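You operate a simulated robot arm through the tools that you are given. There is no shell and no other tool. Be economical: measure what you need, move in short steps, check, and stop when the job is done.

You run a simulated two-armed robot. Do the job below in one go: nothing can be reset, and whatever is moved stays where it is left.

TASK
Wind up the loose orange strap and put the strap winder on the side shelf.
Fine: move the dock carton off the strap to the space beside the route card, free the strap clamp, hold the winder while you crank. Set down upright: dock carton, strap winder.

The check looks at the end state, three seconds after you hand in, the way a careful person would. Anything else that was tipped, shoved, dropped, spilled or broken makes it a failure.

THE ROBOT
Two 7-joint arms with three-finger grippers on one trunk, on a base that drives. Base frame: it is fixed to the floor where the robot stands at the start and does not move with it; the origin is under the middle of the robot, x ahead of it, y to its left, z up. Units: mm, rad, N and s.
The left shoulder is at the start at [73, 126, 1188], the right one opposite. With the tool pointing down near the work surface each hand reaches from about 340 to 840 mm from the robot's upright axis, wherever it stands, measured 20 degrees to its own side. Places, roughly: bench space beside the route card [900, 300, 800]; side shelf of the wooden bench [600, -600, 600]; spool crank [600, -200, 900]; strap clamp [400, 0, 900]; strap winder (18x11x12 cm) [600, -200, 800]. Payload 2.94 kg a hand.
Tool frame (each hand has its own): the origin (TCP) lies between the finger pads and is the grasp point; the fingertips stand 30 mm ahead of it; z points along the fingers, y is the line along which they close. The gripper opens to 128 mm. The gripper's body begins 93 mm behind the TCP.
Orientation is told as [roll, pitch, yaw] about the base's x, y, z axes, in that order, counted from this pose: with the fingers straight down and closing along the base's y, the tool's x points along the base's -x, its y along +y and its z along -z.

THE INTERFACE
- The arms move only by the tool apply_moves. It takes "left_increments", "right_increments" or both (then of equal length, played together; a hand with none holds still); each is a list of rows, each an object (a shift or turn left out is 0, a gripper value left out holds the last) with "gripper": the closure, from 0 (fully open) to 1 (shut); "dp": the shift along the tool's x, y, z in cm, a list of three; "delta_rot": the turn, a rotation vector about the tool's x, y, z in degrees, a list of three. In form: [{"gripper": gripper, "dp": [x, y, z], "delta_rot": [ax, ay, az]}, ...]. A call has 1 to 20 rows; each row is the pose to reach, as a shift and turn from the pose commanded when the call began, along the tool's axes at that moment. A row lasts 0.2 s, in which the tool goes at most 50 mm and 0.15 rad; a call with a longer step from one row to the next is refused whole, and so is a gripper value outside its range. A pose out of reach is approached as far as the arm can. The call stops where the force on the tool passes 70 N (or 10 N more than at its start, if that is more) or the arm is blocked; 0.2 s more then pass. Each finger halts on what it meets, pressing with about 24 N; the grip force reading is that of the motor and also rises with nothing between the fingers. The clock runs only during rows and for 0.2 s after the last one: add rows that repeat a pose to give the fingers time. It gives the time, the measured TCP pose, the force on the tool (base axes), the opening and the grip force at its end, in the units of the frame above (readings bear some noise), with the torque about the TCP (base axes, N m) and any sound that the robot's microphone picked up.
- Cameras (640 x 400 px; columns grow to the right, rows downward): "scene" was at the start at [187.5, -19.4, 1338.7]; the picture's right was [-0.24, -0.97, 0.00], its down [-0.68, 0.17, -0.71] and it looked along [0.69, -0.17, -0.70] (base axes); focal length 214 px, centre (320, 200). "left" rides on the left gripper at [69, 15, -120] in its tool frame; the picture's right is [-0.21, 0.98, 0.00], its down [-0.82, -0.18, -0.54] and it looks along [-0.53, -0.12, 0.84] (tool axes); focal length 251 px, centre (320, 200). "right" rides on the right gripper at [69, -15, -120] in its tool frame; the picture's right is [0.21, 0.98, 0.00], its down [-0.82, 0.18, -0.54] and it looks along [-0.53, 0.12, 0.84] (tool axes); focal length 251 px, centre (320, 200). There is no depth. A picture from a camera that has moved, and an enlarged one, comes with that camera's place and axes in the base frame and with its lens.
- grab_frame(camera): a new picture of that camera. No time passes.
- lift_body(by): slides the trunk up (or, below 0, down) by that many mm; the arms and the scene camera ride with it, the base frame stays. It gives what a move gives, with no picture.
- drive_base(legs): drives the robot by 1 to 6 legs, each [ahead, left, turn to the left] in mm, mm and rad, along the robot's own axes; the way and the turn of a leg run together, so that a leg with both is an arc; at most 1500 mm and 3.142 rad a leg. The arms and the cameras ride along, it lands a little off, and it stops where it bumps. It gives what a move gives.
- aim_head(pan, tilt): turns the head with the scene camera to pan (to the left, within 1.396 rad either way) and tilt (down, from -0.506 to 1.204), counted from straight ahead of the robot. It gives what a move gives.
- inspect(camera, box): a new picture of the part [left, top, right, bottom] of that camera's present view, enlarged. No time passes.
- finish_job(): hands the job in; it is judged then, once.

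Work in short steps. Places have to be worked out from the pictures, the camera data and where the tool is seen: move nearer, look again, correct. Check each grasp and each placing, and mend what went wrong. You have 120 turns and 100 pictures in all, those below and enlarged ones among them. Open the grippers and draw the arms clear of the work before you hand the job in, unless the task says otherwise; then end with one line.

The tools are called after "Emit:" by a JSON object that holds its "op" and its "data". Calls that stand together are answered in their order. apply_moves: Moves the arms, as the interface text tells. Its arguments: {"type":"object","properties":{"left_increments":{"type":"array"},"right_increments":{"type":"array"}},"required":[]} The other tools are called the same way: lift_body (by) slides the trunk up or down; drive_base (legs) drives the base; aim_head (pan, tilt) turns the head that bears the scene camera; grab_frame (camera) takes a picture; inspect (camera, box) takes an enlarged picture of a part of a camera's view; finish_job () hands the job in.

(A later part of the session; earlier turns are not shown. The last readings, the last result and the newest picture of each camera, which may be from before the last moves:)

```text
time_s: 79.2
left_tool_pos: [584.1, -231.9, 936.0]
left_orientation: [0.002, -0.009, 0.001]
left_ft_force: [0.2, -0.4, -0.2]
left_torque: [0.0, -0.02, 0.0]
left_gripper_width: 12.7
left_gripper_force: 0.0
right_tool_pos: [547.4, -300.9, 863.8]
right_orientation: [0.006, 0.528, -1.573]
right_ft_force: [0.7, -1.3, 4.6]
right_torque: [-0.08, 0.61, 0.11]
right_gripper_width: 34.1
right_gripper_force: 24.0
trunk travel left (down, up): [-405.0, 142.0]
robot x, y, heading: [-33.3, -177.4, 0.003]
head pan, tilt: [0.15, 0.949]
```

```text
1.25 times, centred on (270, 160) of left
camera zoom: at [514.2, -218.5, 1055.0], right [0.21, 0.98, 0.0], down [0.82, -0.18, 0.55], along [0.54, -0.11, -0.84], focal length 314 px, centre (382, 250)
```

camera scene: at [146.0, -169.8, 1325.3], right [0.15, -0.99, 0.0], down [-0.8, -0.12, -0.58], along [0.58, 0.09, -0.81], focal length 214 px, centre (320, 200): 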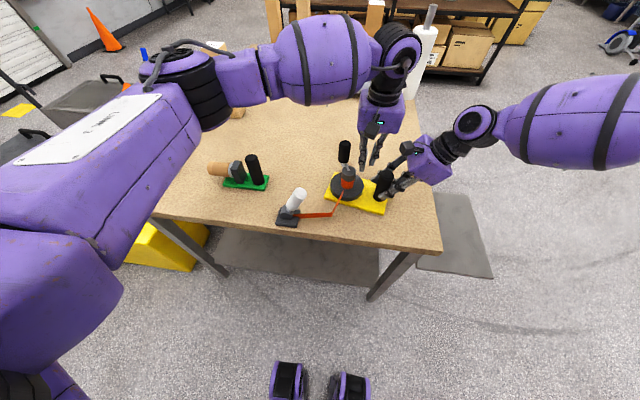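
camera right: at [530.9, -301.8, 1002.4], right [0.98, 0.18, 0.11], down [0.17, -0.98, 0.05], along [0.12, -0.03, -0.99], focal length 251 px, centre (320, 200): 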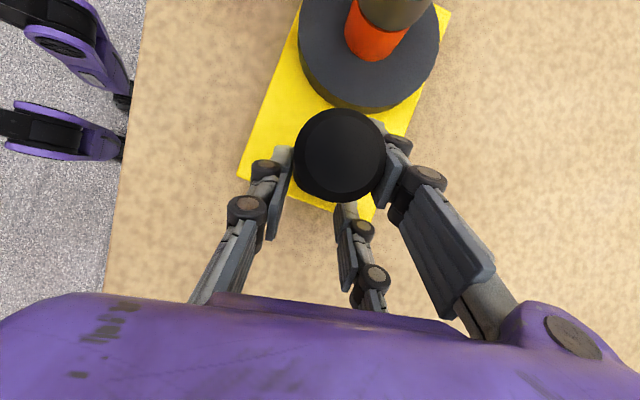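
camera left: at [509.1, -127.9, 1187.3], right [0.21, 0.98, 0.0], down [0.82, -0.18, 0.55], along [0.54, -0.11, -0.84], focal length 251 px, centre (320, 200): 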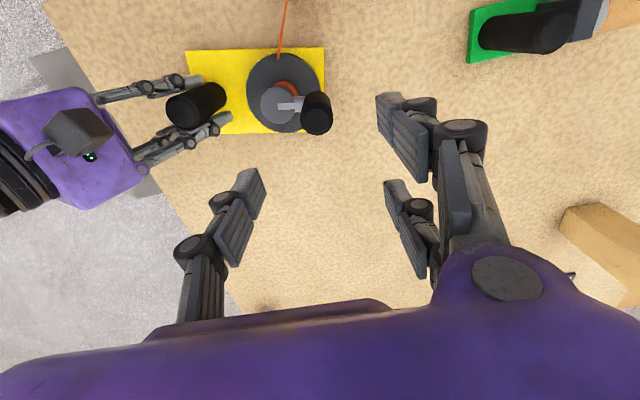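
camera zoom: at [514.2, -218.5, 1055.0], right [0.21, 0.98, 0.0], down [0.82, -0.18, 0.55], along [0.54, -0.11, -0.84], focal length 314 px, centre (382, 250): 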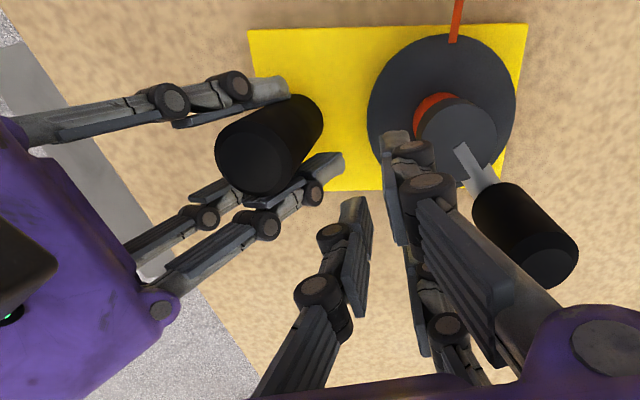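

The knob slipped out at the re-grip: I was only holding its rounded top, so it must be lower than assumed. Re-measure it.

Emit:
{"op": "inspect", "data": {"camera": "scene", "box": [290, 130, 410, 220]}}

```text
4.44 times, centred on (350, 175) of scene
camera zoom: at [146.0, -169.8, 1325.3], right [0.15, -0.99, 0.0], down [-0.8, -0.12, -0.58], along [0.58, 0.09, -0.81], focal length 953 px, centre (187, 311)
```

zoom: 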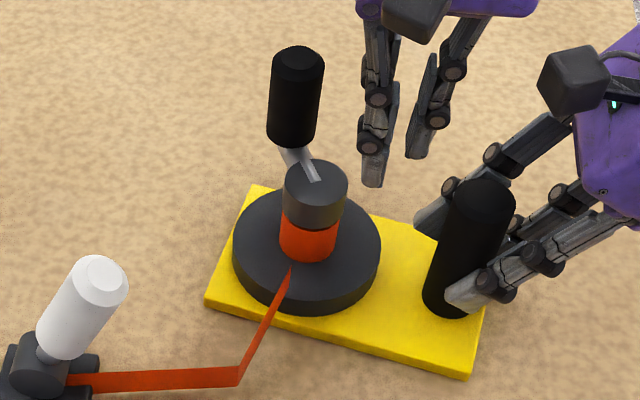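

Triangulation gives the knob top at ≈(605,-166,948). I was ~6 mm off-centre in x. Rise, move above it, and check.

Emit:
{"op": "apply_moves", "data": {"left_increments": [{"dp": [0, 0, -4], "gripper": 0.7}, {"dp": [0, 0, -7], "gripper": 0.5}, {"dp": [-1, 3.3, -7], "gripper": 0.4}, {"dp": [-1.97, 6.55, -7], "gripper": 0.4}, {"dp": [-1.97, 6.55, -7], "gripper": 0.4}]}}

Emit:
{"op": "inspect", "data": {"camera": "left", "box": [220, 60, 440, 320]}}

```text
time_s: 80.3
left_tool_pos: [607.4, -167.5, 1006.2]
left_orientation: [0.001, -0.008, 0.003]
left_ft_force: [0.2, 0.0, -0.8]
left_torque: [-0.01, 0.04, 0.03]
left_gripper_width: 76.9
left_gripper_force: 0.2
right_tool_pos: [547.5, -300.8, 863.9]
right_orientation: [0.006, 0.529, -1.574]
right_ft_force: [0.1, -2.5, 4.9]
right_torque: [-0.03, 0.61, 0.04]
right_gripper_width: 34.2
right_gripper_force: 24.0
trunk travel left (down, up): [-405.0, 142.0]
robot x, y, heading: [-31.4, -181.4, -0.001]
head pan, tilt: [0.15, 0.949]
```

```text
1.54 times, centred on (330, 190) of left
camera zoom: at [536.5, -153.1, 1125.9], right [0.21, 0.98, 0.0], down [0.82, -0.18, 0.55], along [0.54, -0.11, -0.84], focal length 387 px, centre (305, 215)
```

zoom: 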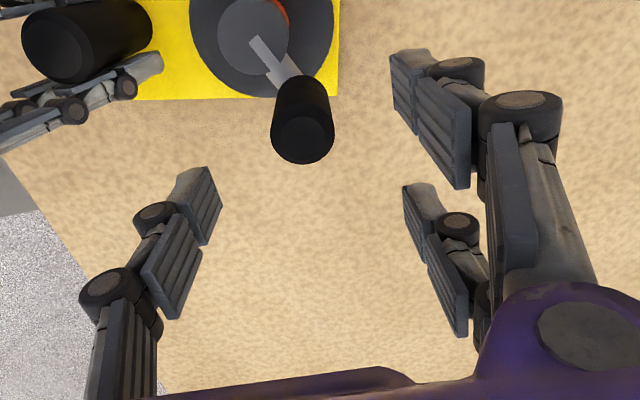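

Knob ≈(603,-169). Descend centred and close.

Emit:
{"op": "apply_moves", "data": {"left_increments": [{"dp": [0.2, -0.25, 4]}, {"dp": [0.2, -0.25, 8]}, {"dp": [0.2, -0.25, 8.4]}, {"dp": [0.2, -0.25, 8.4], "gripper": 0.65}, {"dp": [0.2, -0.25, 8.4], "gripper": 0.75}, {"dp": [0.2, -0.25, 8.4], "gripper": 0.85}, {"dp": [0.2, -0.25, 8.4], "gripper": 0.85}]}}

Emit:
{"op": "inspect", "data": {"camera": "left", "box": [220, 60, 440, 320]}}

```text
time_s: 82.0
left_tool_pos: [603.6, -169.3, 922.3]
left_orientation: [0.002, -0.009, 0.002]
left_ft_force: [0.4, -1.8, -0.6]
left_torque: [-0.03, 0.0, 0.01]
left_gripper_width: 20.3
left_gripper_force: 1.2
right_tool_pos: [545.6, -300.0, 864.9]
right_orientation: [0.006, 0.529, -1.576]
right_ft_force: [-1.5, 0.2, 5.3]
right_torque: [-0.02, 0.54, 0.24]
right_gripper_width: 34.0
right_gripper_force: 23.9
trunk travel left (down, up): [-405.0, 142.0]
robot x, y, heading: [-34.7, -183.4, -0.002]
head pan, tilt: [0.15, 0.949]
```

```text
1.54 times, centred on (330, 190) of left
camera zoom: at [533.1, -155.1, 1042.2], right [0.21, 0.98, 0.0], down [0.82, -0.18, 0.55], along [0.54, -0.11, -0.84], focal length 387 px, centre (305, 215)
```

zoom: 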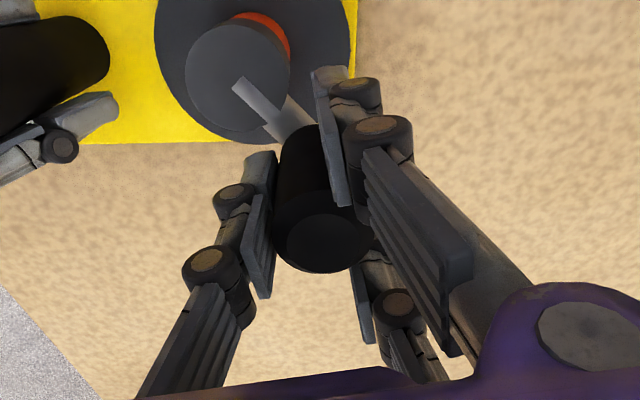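

Centred; width 20 mm with hardly any force yet — close tighter and check that it really grips.

Emit:
{"op": "apply_moves", "data": {"left_increments": [{"dp": [0, 0, 0.3], "gripper": 0.95}, {"dp": [0, 0, 0.3], "gripper": 0.95}, {"dp": [0, 0, 0.3], "gripper": 0.95}]}}

```text
time_s: 82.8
left_tool_pos: [602.8, -170.3, 921.0]
left_orientation: [0.002, -0.008, 0.001]
left_ft_force: [-8.6, -8.9, 7.3]
left_torque: [-0.1, 0.31, 0.11]
left_gripper_width: 7.7
left_gripper_force: 1.1
right_tool_pos: [546.2, -300.6, 864.1]
right_orientation: [0.006, 0.531, -1.575]
right_ft_force: [5.9, 6.9, 1.1]
right_torque: [-0.04, 1.08, -0.23]
right_gripper_width: 34.3
right_gripper_force: 23.9
trunk travel left (down, up): [-405.0, 142.0]
robot x, y, heading: [-34.7, -181.1, 0.001]
head pan, tilt: [0.15, 0.949]
```

The fingers closed to 7.7 mm — the knob is not between them. Look.

Emit:
{"op": "inspect", "data": {"camera": "left", "box": [220, 60, 440, 320]}}

Emit:
{"op": "inspect", "data": {"camera": "scene", "box": [310, 120, 390, 200]}}

```text
1.54 times, centred on (330, 190) of left
camera zoom: at [532.3, -156.0, 1040.1], right [0.21, 0.98, 0.0], down [0.82, -0.18, 0.55], along [0.54, -0.12, -0.84], focal length 387 px, centre (305, 215)
```

zoom: 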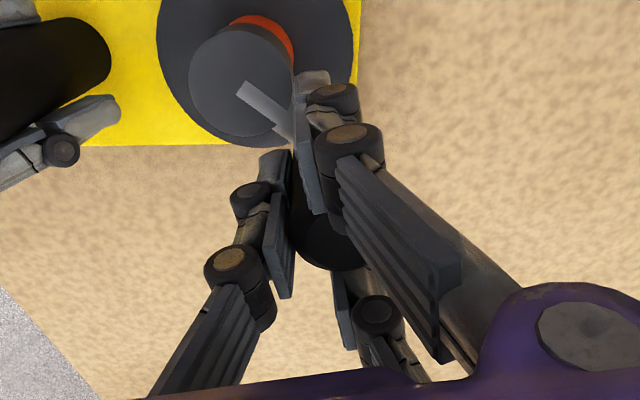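

```text
5.00 times, centred on (350, 160) of scene
camera zoom: at [145.6, -169.9, 1325.3], right [0.15, -0.99, 0.0], down [-0.8, -0.12, -0.58], along [0.58, 0.09, -0.81], focal length 1072 px, centre (170, 400)
```

zoom: 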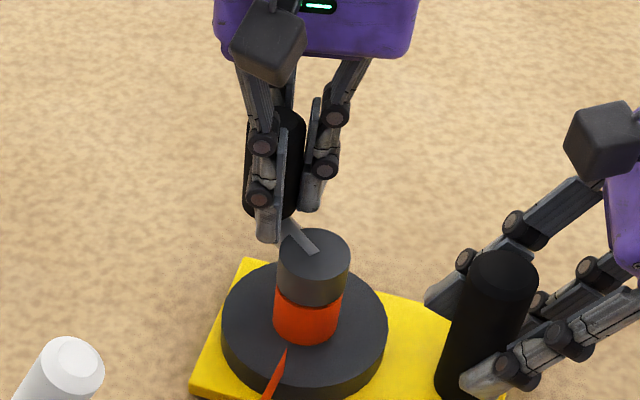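

Now I understand: the gripper has a thumb opposite a finger pair, and a knob parallel to the fingers slips between the pair (the lever and post held because they crossed the fingers at ~30°). So I'll grip the knob with the left hand pitched ~35° and yawed −30°. First open and rise, then yaw.

Emit:
{"op": "apply_moves", "data": {"left_increments": [{"gripper": 0.7}, {"gripper": 0.5}, {"dp": [0, 0, -4], "gripper": 0.5}, {"dp": [0, 0, -8]}, {"dp": [0, 0, -11], "delta_rot": [0, 0, 6]}, {"dp": [0, 0, -11], "delta_rot": [0, 0, 14]}, {"dp": [0, 0, -11], "delta_rot": [0, 0, 22]}, {"dp": [0, 0, -11], "delta_rot": [0, 0, 30]}, {"dp": [0, 0, -11], "delta_rot": [0, 0, 30]}]}}

Emit:
{"op": "apply_moves", "data": {"left_increments": [{"dp": [1, 0, 0], "delta_rot": [0, -7, 0]}, {"dp": [2, 0, 0], "delta_rot": [0, -14, 0]}, {"dp": [3, 0, 0], "delta_rot": [0, -21, 0]}, {"dp": [4, 0, 0], "delta_rot": [0, -28, 0]}, {"dp": [4.5, 0, 0], "delta_rot": [0, -35, 0]}, {"dp": [4.5, 0, 0], "delta_rot": [0, -35, 0]}]}}

Emit:
{"op": "grab_frame", "data": {"camera": "left"}}

Emit:
{"op": "inspect", "data": {"camera": "scene", "box": [290, 130, 410, 220]}}

```text
time_s: 84.8
left_tool_pos: [601.6, -170.3, 1029.4]
left_orientation: [0.007, -0.007, -0.524]
left_ft_force: [-0.3, -0.1, 0.4]
left_torque: [0.02, -0.04, -0.01]
left_gripper_width: 64.2
left_gripper_force: 0.1
right_tool_pos: [547.9, -300.7, 864.4]
right_orientation: [0.007, 0.529, -1.573]
right_ft_force: [-2.5, -0.7, 1.5]
right_torque: [-0.18, 0.58, 0.23]
right_gripper_width: 34.2
right_gripper_force: 23.4
trunk travel left (down, up): [-405.0, 142.0]
robot x, y, heading: [-32.5, -177.5, -0.001]
head pan, tilt: [0.15, 0.949]
```

```text
time_s: 86.2
left_tool_pos: [563.9, -146.7, 1027.9]
left_orientation: [0.009, -0.62, -0.525]
left_ft_force: [0.7, -0.1, -0.8]
left_torque: [0.02, 0.0, 0.0]
left_gripper_width: 64.1
left_gripper_force: 0.1
right_tool_pos: [546.8, -300.0, 863.7]
right_orientation: [0.005, 0.53, -1.575]
right_ft_force: [-0.9, -0.2, 1.2]
right_torque: [-0.13, 0.43, 0.01]
right_gripper_width: 33.8
right_gripper_force: 24.0
trunk travel left (down, up): [-405.0, 142.0]
robot x, y, heading: [-34.1, -183.0, 0.002]
head pan, tilt: [0.15, 0.949]
```

```text
37 pictures are left
camera left: at [461.5, -72.2, 1086.3], right [0.64, 0.76, 0.13], down [0.22, -0.34, 0.92], along [0.74, -0.56, -0.38], focal length 251 px, centre (320, 200)
```

left: 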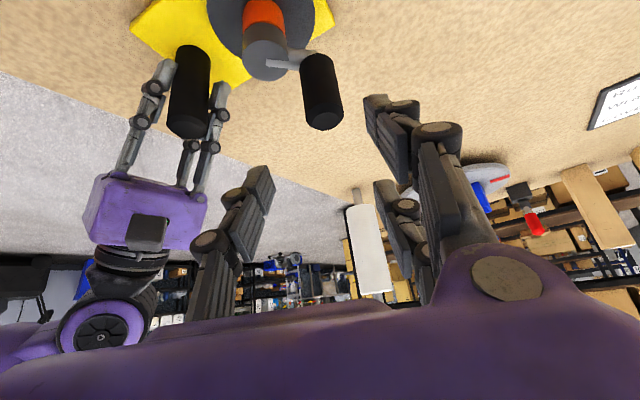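

```text
4.44 times, centred on (350, 175) of scene
camera zoom: at [146.3, -169.7, 1325.3], right [0.15, -0.99, 0.0], down [-0.8, -0.12, -0.58], along [0.58, 0.09, -0.81], focal length 953 px, centre (187, 311)
```

zoom: 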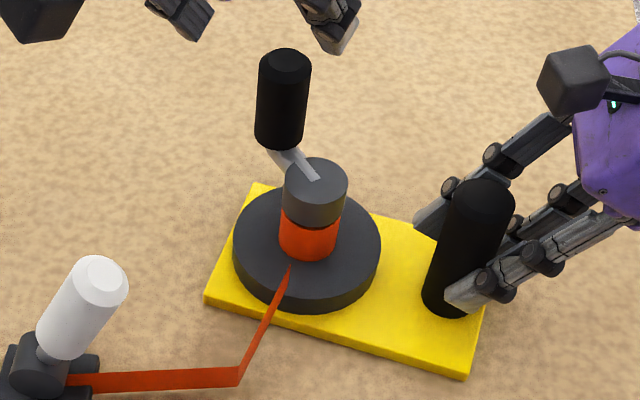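

Knob now at ≈(598,-159), z≈903–952; axis ≈(561,-186), r≈46. Approach along the tilted fingers and grip it.

Emit:
{"op": "apply_moves", "data": {"left_increments": [{"dp": [1.5, 0.4, 0]}, {"dp": [2.9, 0.66, 0]}, {"dp": [2.9, 0.66, 4]}, {"dp": [2.9, 0.66, 8]}, {"dp": [2.9, 0.66, 10.2]}, {"dp": [2.9, 0.66, 10.2]}, {"dp": [2.9, 0.66, 10.2], "gripper": 0.65}, {"dp": [2.9, 0.66, 10.2], "gripper": 0.75}, {"dp": [2.9, 0.66, 10.2], "gripper": 0.85}, {"dp": [2.9, 0.66, 10.2], "gripper": 0.92}, {"dp": [2.9, 0.66, 10.2], "gripper": 0.92}]}}

Emit:
{"op": "inspect", "data": {"camera": "scene", "box": [290, 130, 410, 220]}}

```text
time_s: 88.5
left_tool_pos: [598.0, -157.9, 929.3]
left_orientation: [0.009, -0.618, -0.525]
left_ft_force: [4.2, 2.6, 0.4]
left_torque: [0.23, -0.25, 0.04]
left_gripper_width: 29.9
left_gripper_force: 23.6
right_tool_pos: [546.7, -299.4, 865.2]
right_orientation: [0.008, 0.529, -1.574]
right_ft_force: [-5.0, -1.3, 6.7]
right_torque: [0.03, 0.56, 0.2]
right_gripper_width: 34.2
right_gripper_force: 24.2
trunk travel left (down, up): [-405.0, 142.0]
robot x, y, heading: [-32.2, -181.5, -0.0]
head pan, tilt: [0.15, 0.949]
```

```text
4.44 times, centred on (350, 175) of scene
camera zoom: at [145.9, -169.5, 1325.3], right [0.15, -0.99, 0.0], down [-0.8, -0.12, -0.58], along [0.58, 0.09, -0.81], focal length 953 px, centre (187, 311)
```

zoom: 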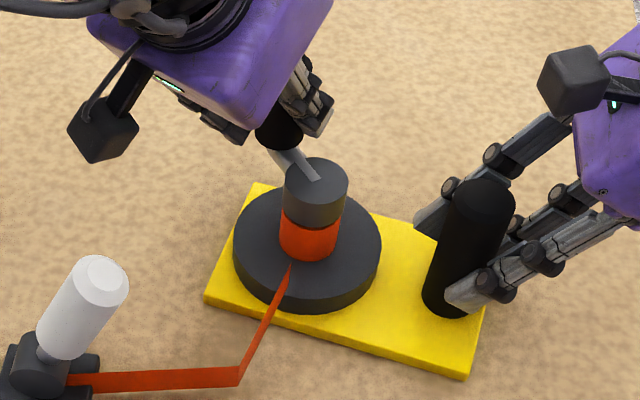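

Firm grip (29.9 mm, 24 N). Crank clockwise about 60° and watch forces and strap.

Emit:
{"op": "apply_moves", "data": {"left_increments": [{"dp": [-0.58, -0.37, 0.41]}, {"dp": [-1.1, -0.87, 0.78]}, {"dp": [-1.54, -1.47, 1.1]}, {"dp": [-1.88, -2.16, 1.34]}, {"dp": [-2.13, -2.9, 1.52]}, {"dp": [-2.26, -3.69, 1.61]}, {"dp": [-2.26, -3.69, 1.61]}]}}

Emit:
{"op": "inspect", "data": {"camera": "scene", "box": [270, 130, 430, 230]}}

```text
time_s: 90.2
left_tool_pos: [601.5, -206.5, 929.1]
left_orientation: [0.006, -0.618, -0.527]
left_ft_force: [1.0, -1.2, 7.4]
left_torque: [0.15, 0.02, 0.02]
left_gripper_width: 30.0
left_gripper_force: 24.1
right_tool_pos: [546.4, -299.8, 865.7]
right_orientation: [0.006, 0.532, -1.576]
right_ft_force: [0.4, 0.2, 1.0]
right_torque: [0.12, 0.91, 0.13]
right_gripper_width: 34.1
right_gripper_force: 23.8
trunk travel left (down, up): [-405.0, 142.0]
robot x, y, heading: [-33.1, -180.6, -0.001]
head pan, tilt: [0.15, 0.949]
```

```text
4.00 times, centred on (350, 180) of scene
camera zoom: at [145.6, -169.6, 1325.3], right [0.15, -0.99, 0.0], down [-0.8, -0.12, -0.58], along [0.58, 0.09, -0.81], focal length 858 px, centre (200, 280)
```

zoom: 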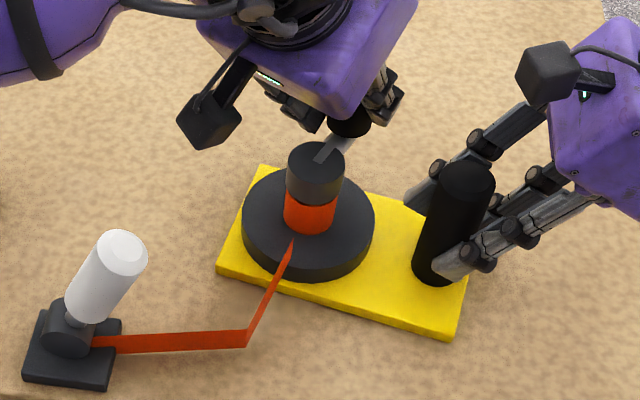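

Radius/axis fit well (forces small), but the strap didn't shorten clockwise. Try counter-clockwise ~180° and compare.

Emit:
{"op": "apply_moves", "data": {"left_increments": [{"dp": [0.14, 0.79, -0.1]}, {"dp": [0.39, 1.54, -0.27]}, {"dp": [0.73, 2.22, -0.52]}, {"dp": [1.17, 2.82, -0.83]}, {"dp": [1.68, 3.32, -1.2]}, {"dp": [2.26, 3.69, -1.61]}, {"dp": [2.89, 3.94, -2.06]}, {"dp": [3.53, 4.05, -2.52]}, {"dp": [4.19, 4.03, -2.99]}, {"dp": [4.83, 3.86, -3.44]}, {"dp": [5.44, 3.56, -3.88]}, {"dp": [5.99, 3.14, -4.28]}, {"dp": [6.49, 2.6, -4.63]}, {"dp": [6.89, 1.96, -4.91]}, {"dp": [7.2, 1.24, -5.14]}, {"dp": [7.4, 0.48, -5.28]}, {"dp": [7.49, -0.32, -5.35]}, {"dp": [7.46, -1.12, -5.33]}]}}

Emit:
{"op": "inspect", "data": {"camera": "scene", "box": [270, 130, 430, 230]}}

```text
time_s: 94.0
left_tool_pos: [518.1, -167.9, 928.6]
left_orientation: [0.009, -0.615, -0.526]
left_ft_force: [6.4, -1.0, 1.2]
left_torque: [0.25, -0.31, 0.03]
left_gripper_width: 29.6
left_gripper_force: 24.1
right_tool_pos: [546.3, -299.0, 863.8]
right_orientation: [0.007, 0.53, -1.573]
right_ft_force: [-10.0, 2.3, 7.1]
right_torque: [-0.24, 0.71, 0.63]
right_gripper_width: 33.9
right_gripper_force: 24.0
trunk travel left (down, up): [-405.0, 142.0]
robot x, y, heading: [-32.7, -177.0, 0.002]
head pan, tilt: [0.15, 0.949]
```

```text
4.00 times, centred on (350, 180) of scene
camera zoom: at [145.8, -169.4, 1325.3], right [0.15, -0.99, 0.0], down [-0.8, -0.12, -0.58], along [0.58, 0.09, -0.81], focal length 858 px, centre (200, 280)
```

zoom: 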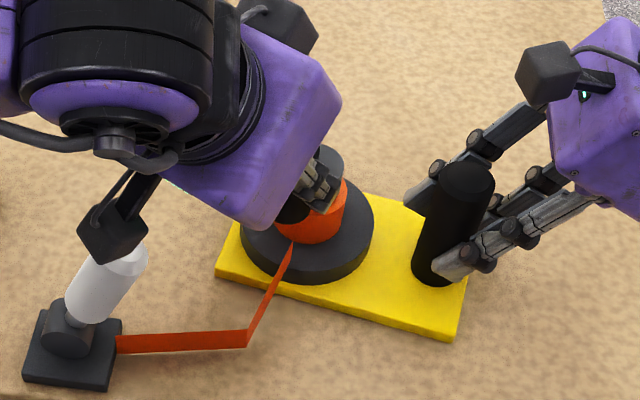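

Counter-clockwise winds: strap end has left the clamp and the coil thickens. Continue the next half turn counter-clockwise.

Emit:
{"op": "apply_moves", "data": {"left_increments": [{"dp": [-0.14, -0.79, 0.1]}, {"dp": [-0.38, -1.54, 0.27]}, {"dp": [-0.73, -2.22, 0.52]}, {"dp": [-1.17, -2.82, 0.83]}, {"dp": [-1.68, -3.32, 1.2]}, {"dp": [-2.26, -3.7, 1.61]}, {"dp": [-2.88, -3.94, 2.06]}, {"dp": [-3.53, -4.05, 2.52]}, {"dp": [-4.19, -4.03, 2.99]}, {"dp": [-4.83, -3.86, 3.44]}, {"dp": [-5.44, -3.56, 3.88]}, {"dp": [-5.99, -3.13, 4.27]}, {"dp": [-6.48, -2.59, 4.62]}, {"dp": [-6.88, -1.96, 4.91]}, {"dp": [-7.19, -1.25, 5.13]}, {"dp": [-7.39, -0.48, 5.27]}, {"dp": [-7.48, 0.32, 5.34]}, {"dp": [-7.46, 1.12, 5.32]}]}}

Emit:
{"op": "inspect", "data": {"camera": "scene", "box": [270, 130, 430, 230]}}

```text
time_s: 97.8
left_tool_pos: [603.4, -202.8, 928.1]
left_orientation: [0.016, -0.616, -0.527]
left_ft_force: [-7.9, 5.4, 4.2]
left_torque: [0.94, -0.31, -0.08]
left_gripper_width: 28.9
left_gripper_force: 24.0
right_tool_pos: [544.9, -303.0, 863.2]
right_orientation: [0.007, 0.525, -1.576]
right_ft_force: [3.1, -6.9, 14.4]
right_torque: [0.31, 0.05, -0.42]
right_gripper_width: 29.1
right_gripper_force: 23.8
trunk travel left (down, up): [-405.0, 142.0]
robot x, y, heading: [-34.6, -179.0, 0.0]
head pan, tilt: [0.15, 0.949]
```

```text
4.00 times, centred on (350, 180) of scene
camera zoom: at [144.2, -169.7, 1325.6], right [0.15, -0.99, 0.0], down [-0.8, -0.12, -0.58], along [0.58, 0.09, -0.81], focal length 858 px, centre (200, 280)
```

zoom: 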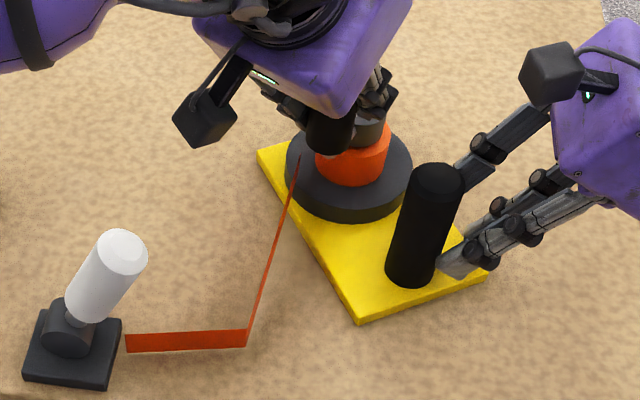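

The winder pivoted: at ≈157–190° my left fingertips must have caught the hub cap (tips only ~904 high), and the post slid to the right fingertips. I'll release both hands, then re-hold, and re-grip the knob ~14 mm higher.

Emit:
{"op": "apply_moves", "data": {"left_increments": [{"gripper": 0.75}, {"gripper": 0.6}, {"gripper": 0.5}, {"gripper": 0.5, "dp": [0, 0, 0]}, {"dp": [0, 0, -4]}, {"dp": [0, 0, -8]}, {"dp": [0, 0, -12]}, {"dp": [-4, 0, -14]}, {"dp": [-4, 0, -14]}], "right_increments": [{}, {}, {}, {}, {}, {"gripper": 0.7}, {"gripper": 0.5}, {"gripper": 0.3}, {"gripper": 0.3}]}}

Emit:
{"op": "apply_moves", "data": {"right_increments": [{"dp": [0, 0, -4]}, {"dp": [0, 0, -8]}, {"dp": [0, 0, -10]}, {"dp": [0, 0, -10]}]}}

Emit:
{"op": "inspect", "data": {"camera": "scene", "box": [280, 120, 410, 220]}}

```text
time_s: 99.8
left_tool_pos: [561.9, -179.4, 1066.5]
left_orientation: [0.007, -0.617, -0.525]
left_ft_force: [0.3, 1.4, 0.1]
left_torque: [-0.04, 0.01, 0.05]
left_gripper_width: 64.1
left_gripper_force: 0.1
right_tool_pos: [545.8, -299.6, 863.7]
right_orientation: [0.009, 0.529, -1.576]
right_ft_force: [-0.8, 0.4, -0.3]
right_torque: [-0.05, -0.02, -0.02]
right_gripper_width: 89.7
right_gripper_force: 0.1
trunk travel left (down, up): [-405.0, 142.0]
robot x, y, heading: [-33.4, -181.5, -0.003]
head pan, tilt: [0.15, 0.949]
```

```text
time_s: 100.8
left_tool_pos: [562.7, -180.9, 1066.4]
left_orientation: [0.009, -0.617, -0.524]
left_ft_force: [0.1, -0.7, 0.0]
left_torque: [-0.01, 0.0, 0.04]
left_gripper_width: 64.1
left_gripper_force: 0.1
right_tool_pos: [544.3, -352.0, 949.1]
right_orientation: [0.005, 0.53, -1.573]
right_ft_force: [0.0, -0.2, -0.3]
right_torque: [0.01, 0.03, -0.03]
right_gripper_width: 89.6
right_gripper_force: 0.1
trunk travel left (down, up): [-405.0, 142.0]
robot x, y, heading: [-32.7, -181.2, -0.005]
head pan, tilt: [0.15, 0.949]
```

```text
4.00 times, centred on (345, 170) of scene
camera zoom: at [146.3, -169.5, 1325.2], right [0.15, -0.99, 0.0], down [-0.8, -0.12, -0.58], along [0.58, 0.09, -0.81], focal length 858 px, centre (220, 320)
```

zoom: 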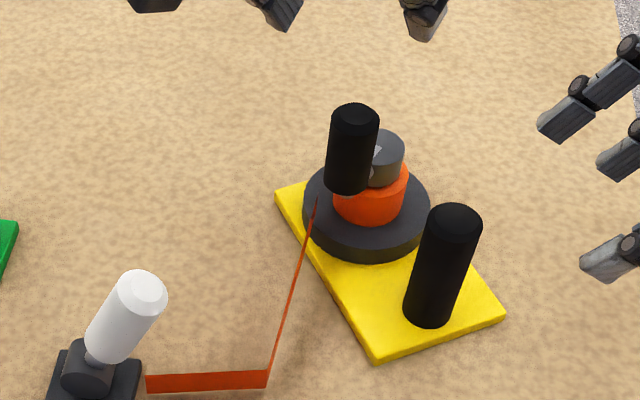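

Post ≈(547,-264), axis ≈(616,-213), knob ≈(580,-191). Shift the base 10 ahead / 35 left so the right hand can reach the post as before.

Emit:
{"op": "drive_base", "data": {"legs": [[10, 38, 0]]}}

Emit:
{"op": "grab_frame", "data": {"camera": "right"}}

```text
time_s: 101.8
left_tool_pos: [571.7, -141.5, 1066.9]
left_orientation: [0.009, -0.617, -0.526]
left_ft_force: [-0.4, -0.2, 0.4]
left_torque: [-0.03, 0.01, -0.02]
left_gripper_width: 64.0
left_gripper_force: 0.1
right_tool_pos: [555.6, -312.3, 949.1]
right_orientation: [0.006, 0.529, -1.576]
right_ft_force: [0.6, 0.4, -0.1]
right_torque: [-0.01, -0.01, 0.0]
right_gripper_width: 89.6
right_gripper_force: 0.1
trunk travel left (down, up): [-405.0, 142.0]
robot x, y, heading: [-21.9, -143.4, -0.002]
head pan, tilt: [0.15, 0.949]
```

```text
30 pictures are left
camera right: at [539.2, -314.7, 1088.0], right [0.98, 0.18, 0.11], down [0.17, -0.98, 0.05], along [0.12, -0.03, -0.99], focal length 251 px, centre (320, 200)
```

right: 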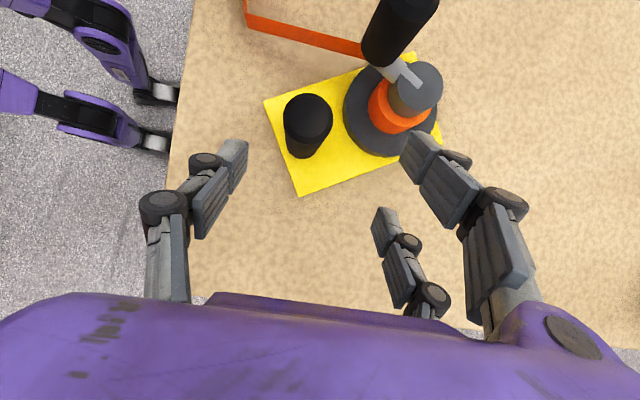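

Post ≈(544,-266). Pre-close the right gripper to 64 mm and slide down onto it, then close.

Emit:
{"op": "apply_moves", "data": {"right_increments": [{"dp": [-0.4, -1.0, 1], "gripper": 0.5}, {"dp": [-0.8, -1.0, 4]}, {"dp": [-0.8, -1.0, 7]}, {"dp": [-0.8, -1.0, 8.9]}, {"dp": [-0.8, -1.0, 8.9]}]}}

Emit:
{"op": "grab_frame", "data": {"camera": "right"}}

```text
time_s: 103.0
left_tool_pos: [571.9, -142.3, 1065.2]
left_orientation: [0.009, -0.618, -0.526]
left_ft_force: [-0.1, -0.2, 1.1]
left_torque: [-0.02, 0.01, 0.03]
left_gripper_width: 64.1
left_gripper_force: 0.1
right_tool_pos: [545.5, -276.1, 868.5]
right_orientation: [0.005, 0.527, -1.575]
right_ft_force: [0.4, -0.3, 0.0]
right_torque: [0.01, 0.0, 0.02]
right_gripper_width: 63.8
right_gripper_force: 0.1
trunk travel left (down, up): [-405.0, 142.0]
robot x, y, heading: [-22.1, -143.8, -0.0]
head pan, tilt: [0.15, 0.949]
```

```text
29 pictures are left
camera right: at [530.2, -277.3, 1006.5], right [0.98, 0.18, 0.11], down [0.17, -0.98, 0.05], along [0.12, -0.03, -0.99], focal length 251 px, centre (320, 200)
```

right: 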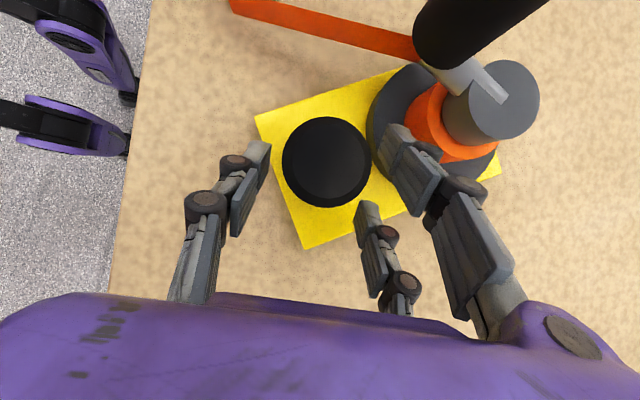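

Post sits between the fingers. Close.

Emit:
{"op": "apply_moves", "data": {"right_increments": [{"dp": [0.3, -0.3, 0.3], "gripper": 0.6}, {"dp": [0.4, -0.3, 0.3], "gripper": 0.75}, {"dp": [0.4, -0.3, 0.3], "gripper": 0.9}, {"dp": [0.4, -0.3, 0.3], "gripper": 0.9}]}}

Emit:
{"op": "apply_moves", "data": {"left_increments": [{"dp": [0, -2, 0]}, {"dp": [0, -4, 0]}, {"dp": [0, -4, 0]}]}}

Emit:
{"op": "grab_frame", "data": {"camera": "left"}}

Emit:
{"op": "inspect", "data": {"camera": "scene", "box": [310, 130, 450, 230]}}

```text
time_s: 104.0
left_tool_pos: [572.3, -142.4, 1065.2]
left_orientation: [0.006, -0.62, -0.527]
left_ft_force: [-0.1, -0.7, 0.4]
left_torque: [0.0, 0.01, 0.0]
left_gripper_width: 63.6
left_gripper_force: 0.1
right_tool_pos: [542.3, -270.4, 868.3]
right_orientation: [0.003, 0.529, -1.575]
right_ft_force: [-1.5, -0.8, -0.3]
right_torque: [-0.1, 0.44, 0.1]
right_gripper_width: 34.5
right_gripper_force: 24.1
trunk travel left (down, up): [-405.0, 142.0]
robot x, y, heading: [-20.5, -143.0, -0.001]
head pan, tilt: [0.15, 0.949]
```

```text
time_s: 104.8
left_tool_pos: [553.5, -178.9, 1064.6]
left_orientation: [0.006, -0.619, -0.526]
left_ft_force: [0.0, 0.2, 0.3]
left_torque: [0.0, -0.01, 0.0]
left_gripper_width: 64.1
left_gripper_force: 0.0
right_tool_pos: [543.5, -271.3, 868.3]
right_orientation: [0.006, 0.528, -1.576]
right_ft_force: [-0.6, -0.1, -0.4]
right_torque: [-0.22, 0.31, 0.0]
right_gripper_width: 34.9
right_gripper_force: 23.8
trunk travel left (down, up): [-405.0, 142.0]
robot x, y, heading: [-22.5, -140.2, -0.002]
head pan, tilt: [0.15, 0.949]
```

```text
28 pictures are left
camera left: at [450.3, -103.0, 1122.2], right [0.64, 0.76, 0.13], down [0.22, -0.34, 0.92], along [0.74, -0.56, -0.38], focal length 251 px, centre (320, 200)
```

left: 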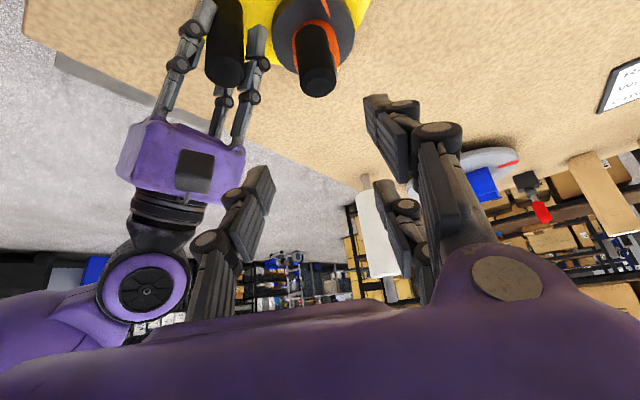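

```text
4.00 times, centred on (380, 180) of scene
camera zoom: at [156.4, -131.3, 1325.2], right [0.15, -0.99, 0.0], down [-0.8, -0.12, -0.58], along [0.58, 0.09, -0.81], focal length 858 px, centre (80, 280)
```

zoom: 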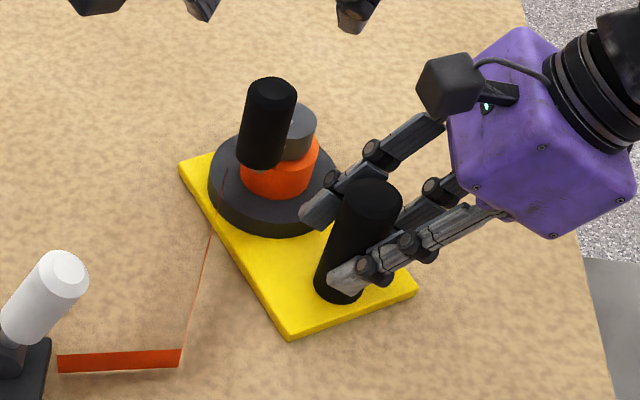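

Post re-held firmly. Knob (585,-189), axis ≈(623,-215). Near the right-hand camera clearance would be poor, so I first swing the winder back about the post by yawing the right hand +40°, sliding it on the bench.

Emit:
{"op": "apply_moves", "data": {"right_increments": [{"delta_rot": [3, 0, -5.2]}, {"delta_rot": [6, 0, -10.4]}, {"delta_rot": [9, 0, -15.5]}, {"delta_rot": [12, 0, -20.7]}, {"delta_rot": [15, 0, -25.9]}, {"delta_rot": [18, 0, -31]}, {"delta_rot": [20.2, 0, -34.5]}, {"delta_rot": [20.2, 0, -34.5]}]}}

Emit:
{"op": "inspect", "data": {"camera": "scene", "box": [310, 130, 450, 230]}}

Emit:
{"op": "grab_frame", "data": {"camera": "left"}}

```text
time_s: 106.6
left_tool_pos: [552.1, -178.3, 1063.9]
left_orientation: [0.006, -0.619, -0.528]
left_ft_force: [0.9, 1.4, 0.9]
left_torque: [-0.02, -0.01, 0.0]
left_gripper_width: 64.3
left_gripper_force: 0.1
right_tool_pos: [505.4, -298.4, 892.9]
right_orientation: [0.006, 0.525, -0.879]
right_ft_force: [-0.3, -0.3, -4.7]
right_torque: [-0.41, 0.09, -0.02]
right_gripper_width: 34.4
right_gripper_force: 24.0
right hand out of reach, approached as far as the arm can: row 3, 4, 5, 6, 7, 8
trunk travel left (down, up): [-405.0, 142.0]
robot x, y, heading: [-23.1, -143.0, -0.002]
head pan, tilt: [0.15, 0.949]
```

```text
4.00 times, centred on (380, 180) of scene
camera zoom: at [156.4, -131.7, 1325.2], right [0.15, -0.99, 0.0], down [-0.8, -0.12, -0.58], along [0.58, 0.09, -0.81], focal length 858 px, centre (80, 280)
```

zoom: 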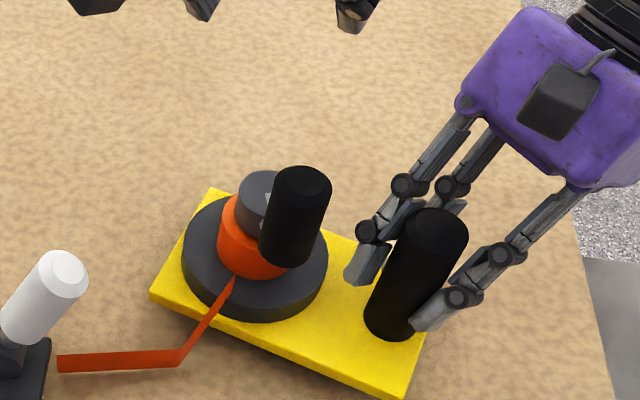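

```text
25 pictures are left
camera left: at [450.4, -103.1, 1122.3], right [0.64, 0.76, 0.13], down [0.22, -0.34, 0.92], along [0.74, -0.56, -0.38], focal length 251 px, centre (320, 200)
```

left: 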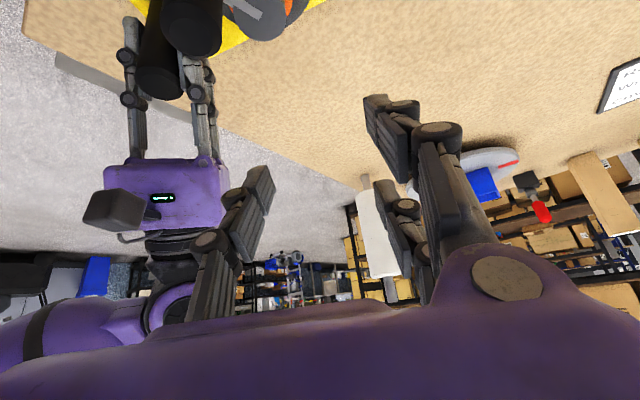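

The winder turned as wanted but got lifted ~25 mm as the arm hit a limit (4.7 N weight). Move it forward and lower it back onto the bench.

Emit:
{"op": "apply_moves", "data": {"right_increments": [{"dp": [-0.9, 1.1, 0.4]}, {"dp": [-1.8, 2.2, 0.8]}, {"dp": [-2.4, 3.0, 1.1]}, {"dp": [-2.65, 3.2, 1.3]}, {"dp": [-2.65, 3.2, 1.3]}]}}

```text
time_s: 107.8
left_tool_pos: [552.6, -178.9, 1063.2]
left_orientation: [0.005, -0.618, -0.528]
left_ft_force: [-0.3, -0.3, 0.4]
left_torque: [-0.01, -0.04, -0.01]
left_gripper_width: 64.1
left_gripper_force: 0.1
right_tool_pos: [507.6, -307.1, 886.9]
right_orientation: [0.006, 0.526, -0.878]
right_ft_force: [0.0, 0.0, -5.3]
right_torque: [-0.44, 0.11, -0.02]
right_gripper_width: 34.8
right_gripper_force: 24.4
right hand out of reach, approached as far as the arm can: row 1, 2, 3, 4, 5
trunk travel left (down, up): [-405.0, 142.0]
robot x, y, heading: [-24.3, -141.9, 0.002]
head pan, tilt: [0.15, 0.949]
```

The right arm is at its limit, so lower the trunk 19 mm to set the winder back on the bench.

Emit:
{"op": "lift_body", "data": {"by": -18}}

Emit:
{"op": "inspect", "data": {"camera": "scene", "box": [310, 130, 450, 230]}}

```text
time_s: 108.4
left_tool_pos: [551.1, -176.9, 1047.4]
left_orientation: [0.009, -0.619, -0.526]
left_ft_force: [-1.0, -0.7, -0.1]
left_torque: [0.01, 0.01, 0.01]
left_gripper_width: 64.1
left_gripper_force: 0.1
right_tool_pos: [505.5, -306.2, 870.6]
right_orientation: [0.002, 0.527, -0.877]
right_ft_force: [-0.2, -0.7, -5.3]
right_torque: [-0.45, 0.07, -0.02]
right_gripper_width: 34.5
right_gripper_force: 24.0
trunk travel left (down, up): [-387.0, 160.0]
robot x, y, heading: [-24.3, -141.1, 0.003]
head pan, tilt: [0.15, 0.949]
```

```text
4.00 times, centred on (380, 180) of scene
camera zoom: at [161.5, -131.6, 1306.3], right [0.15, -0.99, 0.0], down [-0.8, -0.12, -0.58], along [0.58, 0.09, -0.81], focal length 858 px, centre (80, 280)
```

zoom: 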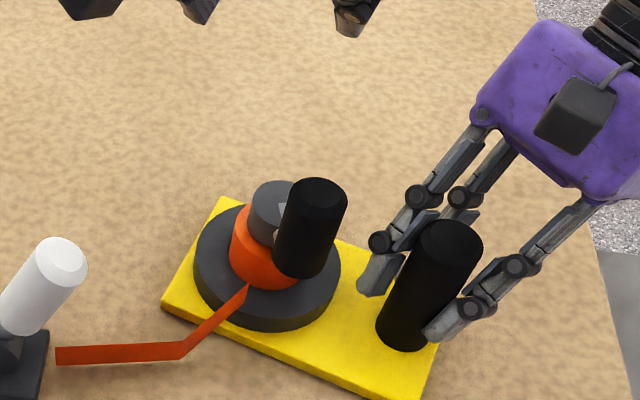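

Still carrying weight; lower a few more mm.

Emit:
{"op": "lift_body", "data": {"by": -5}}

```text
time_s: 109.0
left_tool_pos: [549.5, -177.0, 1043.4]
left_orientation: [0.008, -0.619, -0.526]
left_ft_force: [0.3, 1.1, 0.3]
left_torque: [-0.03, -0.03, -0.01]
left_gripper_width: 63.9
left_gripper_force: 0.0
right_tool_pos: [505.5, -306.9, 868.0]
right_orientation: [0.008, 0.526, -0.877]
right_ft_force: [-0.8, -5.5, 19.0]
right_torque: [0.01, 0.4, -0.16]
right_gripper_width: 34.8
right_gripper_force: 24.2
trunk travel left (down, up): [-382.0, 165.0]
robot x, y, heading: [-18.0, -145.9, 0.002]
head pan, tilt: [0.15, 0.949]
```

Seated on the bench (≈19 N down). The right arm is awkward now, so release, withdraw, unwind its yaw, and reposition the base so both arms have the geometry that worked before.

Emit:
{"op": "apply_moves", "data": {"right_increments": [{"gripper": 0.7}, {"gripper": 0.5}, {"gripper": 0.4}, {"gripper": 0.4, "dp": [0, 0, -4]}, {"dp": [0, 0, -8]}, {"dp": [0, 0, -11]}, {"dp": [0, 0, -11], "delta_rot": [-4, 0, 6.9]}, {"dp": [0, 0, -11], "delta_rot": [-8, 0, 13.8]}, {"dp": [0, 0, -11], "delta_rot": [-12, 0, 20.7]}, {"dp": [0, 0, -11], "delta_rot": [-16, 0, 27.6]}, {"dp": [0, 0, -11], "delta_rot": [-20, 0, 34.5]}, {"dp": [0, 0, -11], "delta_rot": [-20, 0, 34.5]}]}}

Emit:
{"op": "drive_base", "data": {"legs": [[-55, -36, 0]]}}

Emit:
{"op": "grab_frame", "data": {"camera": "right"}}

Emit:
{"op": "inspect", "data": {"camera": "scene", "box": [280, 120, 440, 220]}}

```text
time_s: 111.6
left_tool_pos: [552.4, -177.7, 1042.8]
left_orientation: [0.007, -0.619, -0.527]
left_ft_force: [0.0, 0.4, -0.6]
left_torque: [-0.03, 0.01, 0.03]
left_gripper_width: 64.0
left_gripper_force: 0.1
right_tool_pos: [540.8, -349.3, 961.6]
right_orientation: [0.001, 0.527, -1.576]
right_ft_force: [0.6, 0.9, -0.7]
right_torque: [0.0, -0.01, -0.01]
right_gripper_width: 76.9
right_gripper_force: 0.1
trunk travel left (down, up): [-382.0, 165.0]
robot x, y, heading: [-24.3, -141.0, 0.001]
head pan, tilt: [0.15, 0.949]
```

```text
time_s: 112.6
left_tool_pos: [497.7, -212.9, 1043.0]
left_orientation: [0.009, -0.617, -0.528]
left_ft_force: [-0.2, 0.2, -0.3]
left_torque: [0.04, -0.03, 0.02]
left_gripper_width: 64.1
left_gripper_force: 0.0
right_tool_pos: [486.8, -385.3, 960.8]
right_orientation: [0.0, 0.529, -1.577]
right_ft_force: [-0.3, -0.5, 0.0]
right_torque: [0.0, -0.04, -0.02]
right_gripper_width: 76.8
right_gripper_force: 0.1
trunk travel left (down, up): [-382.0, 165.0]
robot x, y, heading: [-79.5, -177.2, 0.002]
head pan, tilt: [0.15, 0.949]
```

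```text
23 pictures are left
camera right: at [471.0, -387.2, 1099.2], right [0.98, 0.18, 0.11], down [0.17, -0.98, 0.05], along [0.12, -0.03, -0.99], focal length 251 px, centre (320, 200)
```

right: 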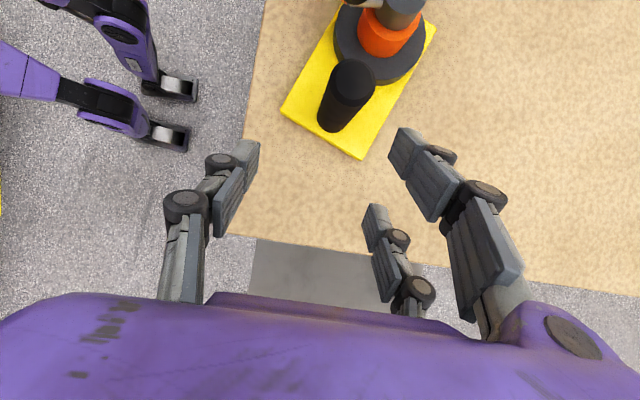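

```text
4.00 times, centred on (360, 170) of scene
camera zoom: at [108.1, -167.7, 1301.2], right [0.15, -0.99, 0.0], down [-0.8, -0.12, -0.58], along [0.58, 0.09, -0.81], focal length 858 px, centre (160, 320)
```

zoom: 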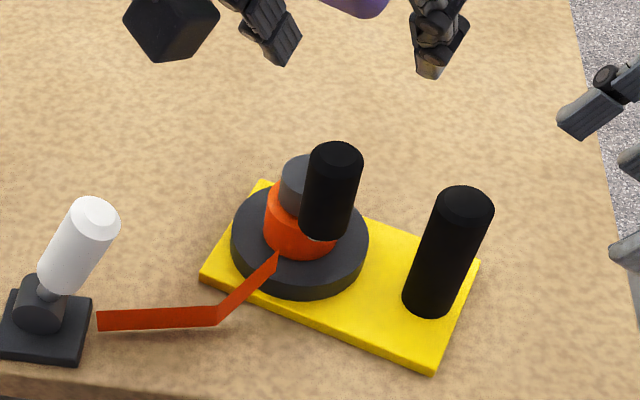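

Winder is standing properly. Post ≈(504,-303). Move the right hand in, checking before closing.

Emit:
{"op": "apply_moves", "data": {"right_increments": [{"dp": [1, 0.9, 2]}, {"dp": [1.87, 1.7, 4]}, {"dp": [1.87, 1.7, 7.5]}, {"dp": [1.87, 1.7, 11]}, {"dp": [1.87, 1.7, 11.8]}, {"dp": [1.87, 1.7, 11.8]}]}}

```text
time_s: 114.0
left_tool_pos: [497.4, -212.3, 1042.9]
left_orientation: [0.009, -0.617, -0.527]
left_ft_force: [-0.4, 0.1, -0.1]
left_torque: [0.01, -0.01, -0.01]
left_gripper_width: 64.2
left_gripper_force: 0.0
right_tool_pos: [506.0, -308.5, 867.5]
right_orientation: [0.001, 0.528, -1.576]
right_ft_force: [-0.1, 0.0, 0.4]
right_torque: [-0.04, 0.01, -0.04]
right_gripper_width: 77.0
right_gripper_force: 0.1
trunk travel left (down, up): [-382.0, 165.0]
robot x, y, heading: [-76.8, -179.4, -0.006]
head pan, tilt: [0.15, 0.949]
```

Reached exactly. Close on the post and bring the left hand back a bit for a look at the knob.

Emit:
{"op": "apply_moves", "data": {"right_increments": [{"gripper": 0.55}, {"gripper": 0.7}, {"gripper": 0.92}, {"gripper": 0.92}, {"gripper": 0.92}], "left_increments": [{"dp": [0.5, 0.5, -1]}, {"dp": [1, 1, -2]}, {"dp": [1.5, 1.5, -3]}, {"dp": [2, 2, -4]}, {"dp": [2, 2, -4]}]}}

Emit:
{"op": "grab_frame", "data": {"camera": "left"}}

Emit:
{"op": "inspect", "data": {"camera": "scene", "box": [280, 120, 440, 220]}}

```text
time_s: 115.2
left_tool_pos: [474.2, -177.6, 1064.4]
left_orientation: [0.008, -0.617, -0.529]
left_ft_force: [-0.3, 0.2, -0.8]
left_torque: [-0.02, 0.01, 0.02]
left_gripper_width: 64.2
left_gripper_force: 0.0
right_tool_pos: [503.9, -309.1, 868.4]
right_orientation: [0.003, 0.528, -1.576]
right_ft_force: [-2.5, 0.3, 0.6]
right_torque: [-0.21, 0.59, 0.07]
right_gripper_width: 34.2
right_gripper_force: 23.3
trunk travel left (down, up): [-382.0, 165.0]
robot x, y, heading: [-76.8, -179.7, 0.001]
head pan, tilt: [0.15, 0.949]
```

```text
21 pictures are left
camera left: at [370.6, -101.0, 1122.0], right [0.64, 0.76, 0.13], down [0.22, -0.34, 0.92], along [0.74, -0.56, -0.38], focal length 251 px, centre (320, 200)
```

left: 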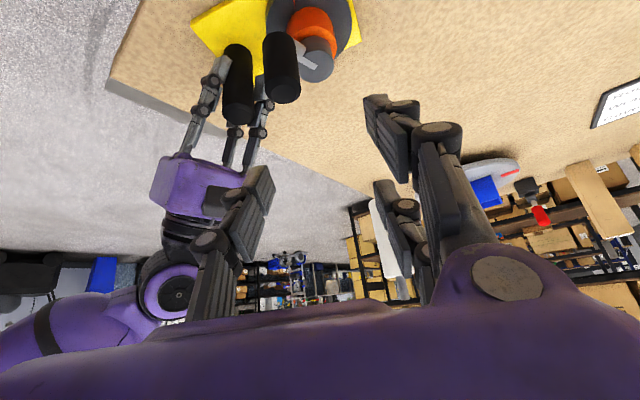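

```text
4.00 times, centred on (360, 170) of scene
camera zoom: at [108.4, -167.3, 1301.2], right [0.15, -0.99, 0.0], down [-0.8, -0.12, -0.58], along [0.58, 0.09, -0.81], focal length 858 px, centre (160, 320)
```

zoom: 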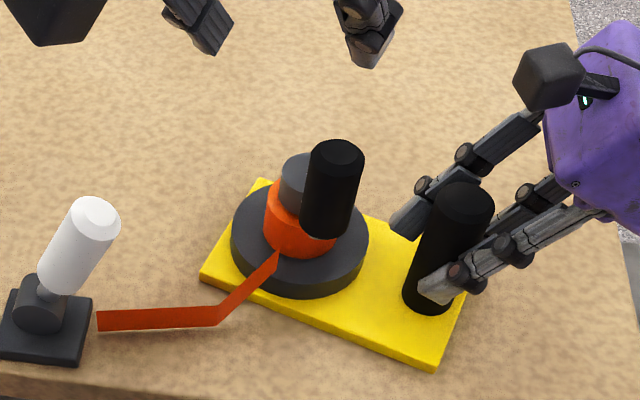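

Right hand holds again (34.2 mm). Knob ≈(489.5,-213.5), axis ≈(534,-201). Approach with the left hand, gripping higher (z≈943).

Emit:
{"op": "apply_moves", "data": {"left_increments": [{"dp": [2.2, -1.2, 0]}, {"dp": [4.46, -2.34, 0]}, {"dp": [4.46, -2.34, 4]}, {"dp": [4.46, -2.34, 8]}, {"dp": [4.46, -2.34, 11.7]}, {"dp": [4.46, -2.34, 11.7]}, {"dp": [4.46, -2.34, 11.7], "gripper": 0.65}, {"dp": [4.46, -2.34, 11.7], "gripper": 0.75}, {"dp": [4.46, -2.34, 11.7], "gripper": 0.85}, {"dp": [4.46, -2.34, 11.7], "gripper": 0.92}, {"dp": [4.46, -2.34, 11.7], "gripper": 0.92}]}}

Emit:
{"op": "inspect", "data": {"camera": "scene", "box": [280, 120, 440, 220]}}

```text
time_s: 117.6
left_tool_pos: [490.1, -212.3, 941.8]
left_orientation: [0.008, -0.617, -0.527]
left_ft_force: [-6.1, -1.2, -0.1]
left_torque: [0.15, 0.1, -0.01]
left_gripper_width: 29.9
left_gripper_force: 23.5
right_tool_pos: [505.7, -308.9, 868.8]
right_orientation: [0.005, 0.529, -1.577]
right_ft_force: [6.4, 1.7, -0.5]
right_torque: [-0.13, 0.57, -0.46]
right_gripper_width: 33.9
right_gripper_force: 23.7
trunk travel left (down, up): [-382.0, 165.0]
robot x, y, heading: [-82.3, -176.7, -0.003]
head pan, tilt: [0.15, 0.949]
```

```text
4.00 times, centred on (360, 170) of scene
camera zoom: at [108.7, -167.4, 1301.1], right [0.15, -0.99, 0.0], down [-0.8, -0.12, -0.58], along [0.58, 0.09, -0.81], focal length 858 px, centre (160, 320)
```

zoom: 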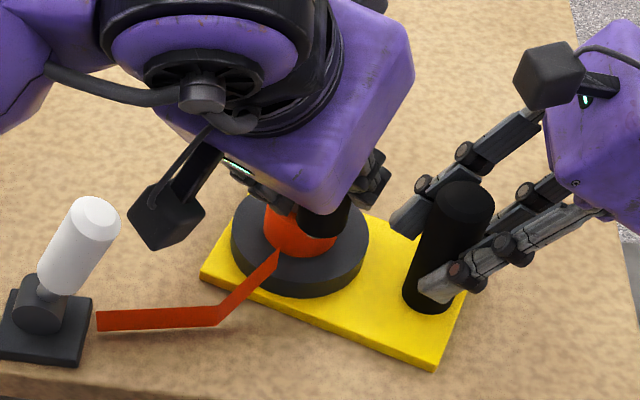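

Firm. Crank counter-clockwise 60° as a check.

Emit:
{"op": "apply_moves", "data": {"left_increments": [{"dp": [-0.51, -0.51, 0.36]}, {"dp": [-1.08, -0.9, 0.77]}, {"dp": [-1.7, -1.16, 1.21]}, {"dp": [-2.35, -1.29, 1.68]}, {"dp": [-3.01, -1.27, 2.14]}, {"dp": [-3.65, -1.12, 2.6]}, {"dp": [-3.65, -1.12, 2.6]}]}}

Emit:
{"op": "inspect", "data": {"camera": "scene", "box": [280, 120, 440, 220]}}

```text
time_s: 119.2
left_tool_pos: [522.3, -243.9, 942.2]
left_orientation: [0.004, -0.62, -0.528]
left_ft_force: [-8.6, -23.0, -0.7]
left_torque: [-0.5, -0.02, -0.1]
left_gripper_width: 30.2
left_gripper_force: 24.0
right_tool_pos: [504.5, -306.9, 869.7]
right_orientation: [0.003, 0.533, -1.573]
right_ft_force: [7.8, 22.4, 4.5]
right_torque: [-0.32, 0.62, -0.09]
right_gripper_width: 34.1
right_gripper_force: 23.8
trunk travel left (down, up): [-382.0, 165.0]
robot x, y, heading: [-79.0, -179.0, 0.0]
head pan, tilt: [0.15, 0.949]
```

```text
4.00 times, centred on (360, 170) of scene
camera zoom: at [108.6, -167.6, 1301.2], right [0.15, -0.99, 0.0], down [-0.8, -0.12, -0.58], along [0.58, 0.09, -0.81], focal length 858 px, centre (160, 320)
```

zoom: 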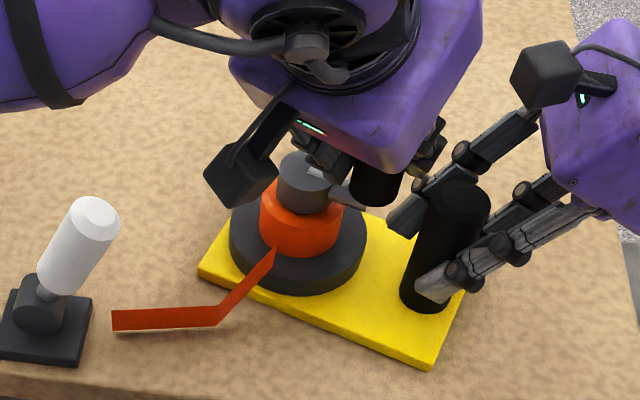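

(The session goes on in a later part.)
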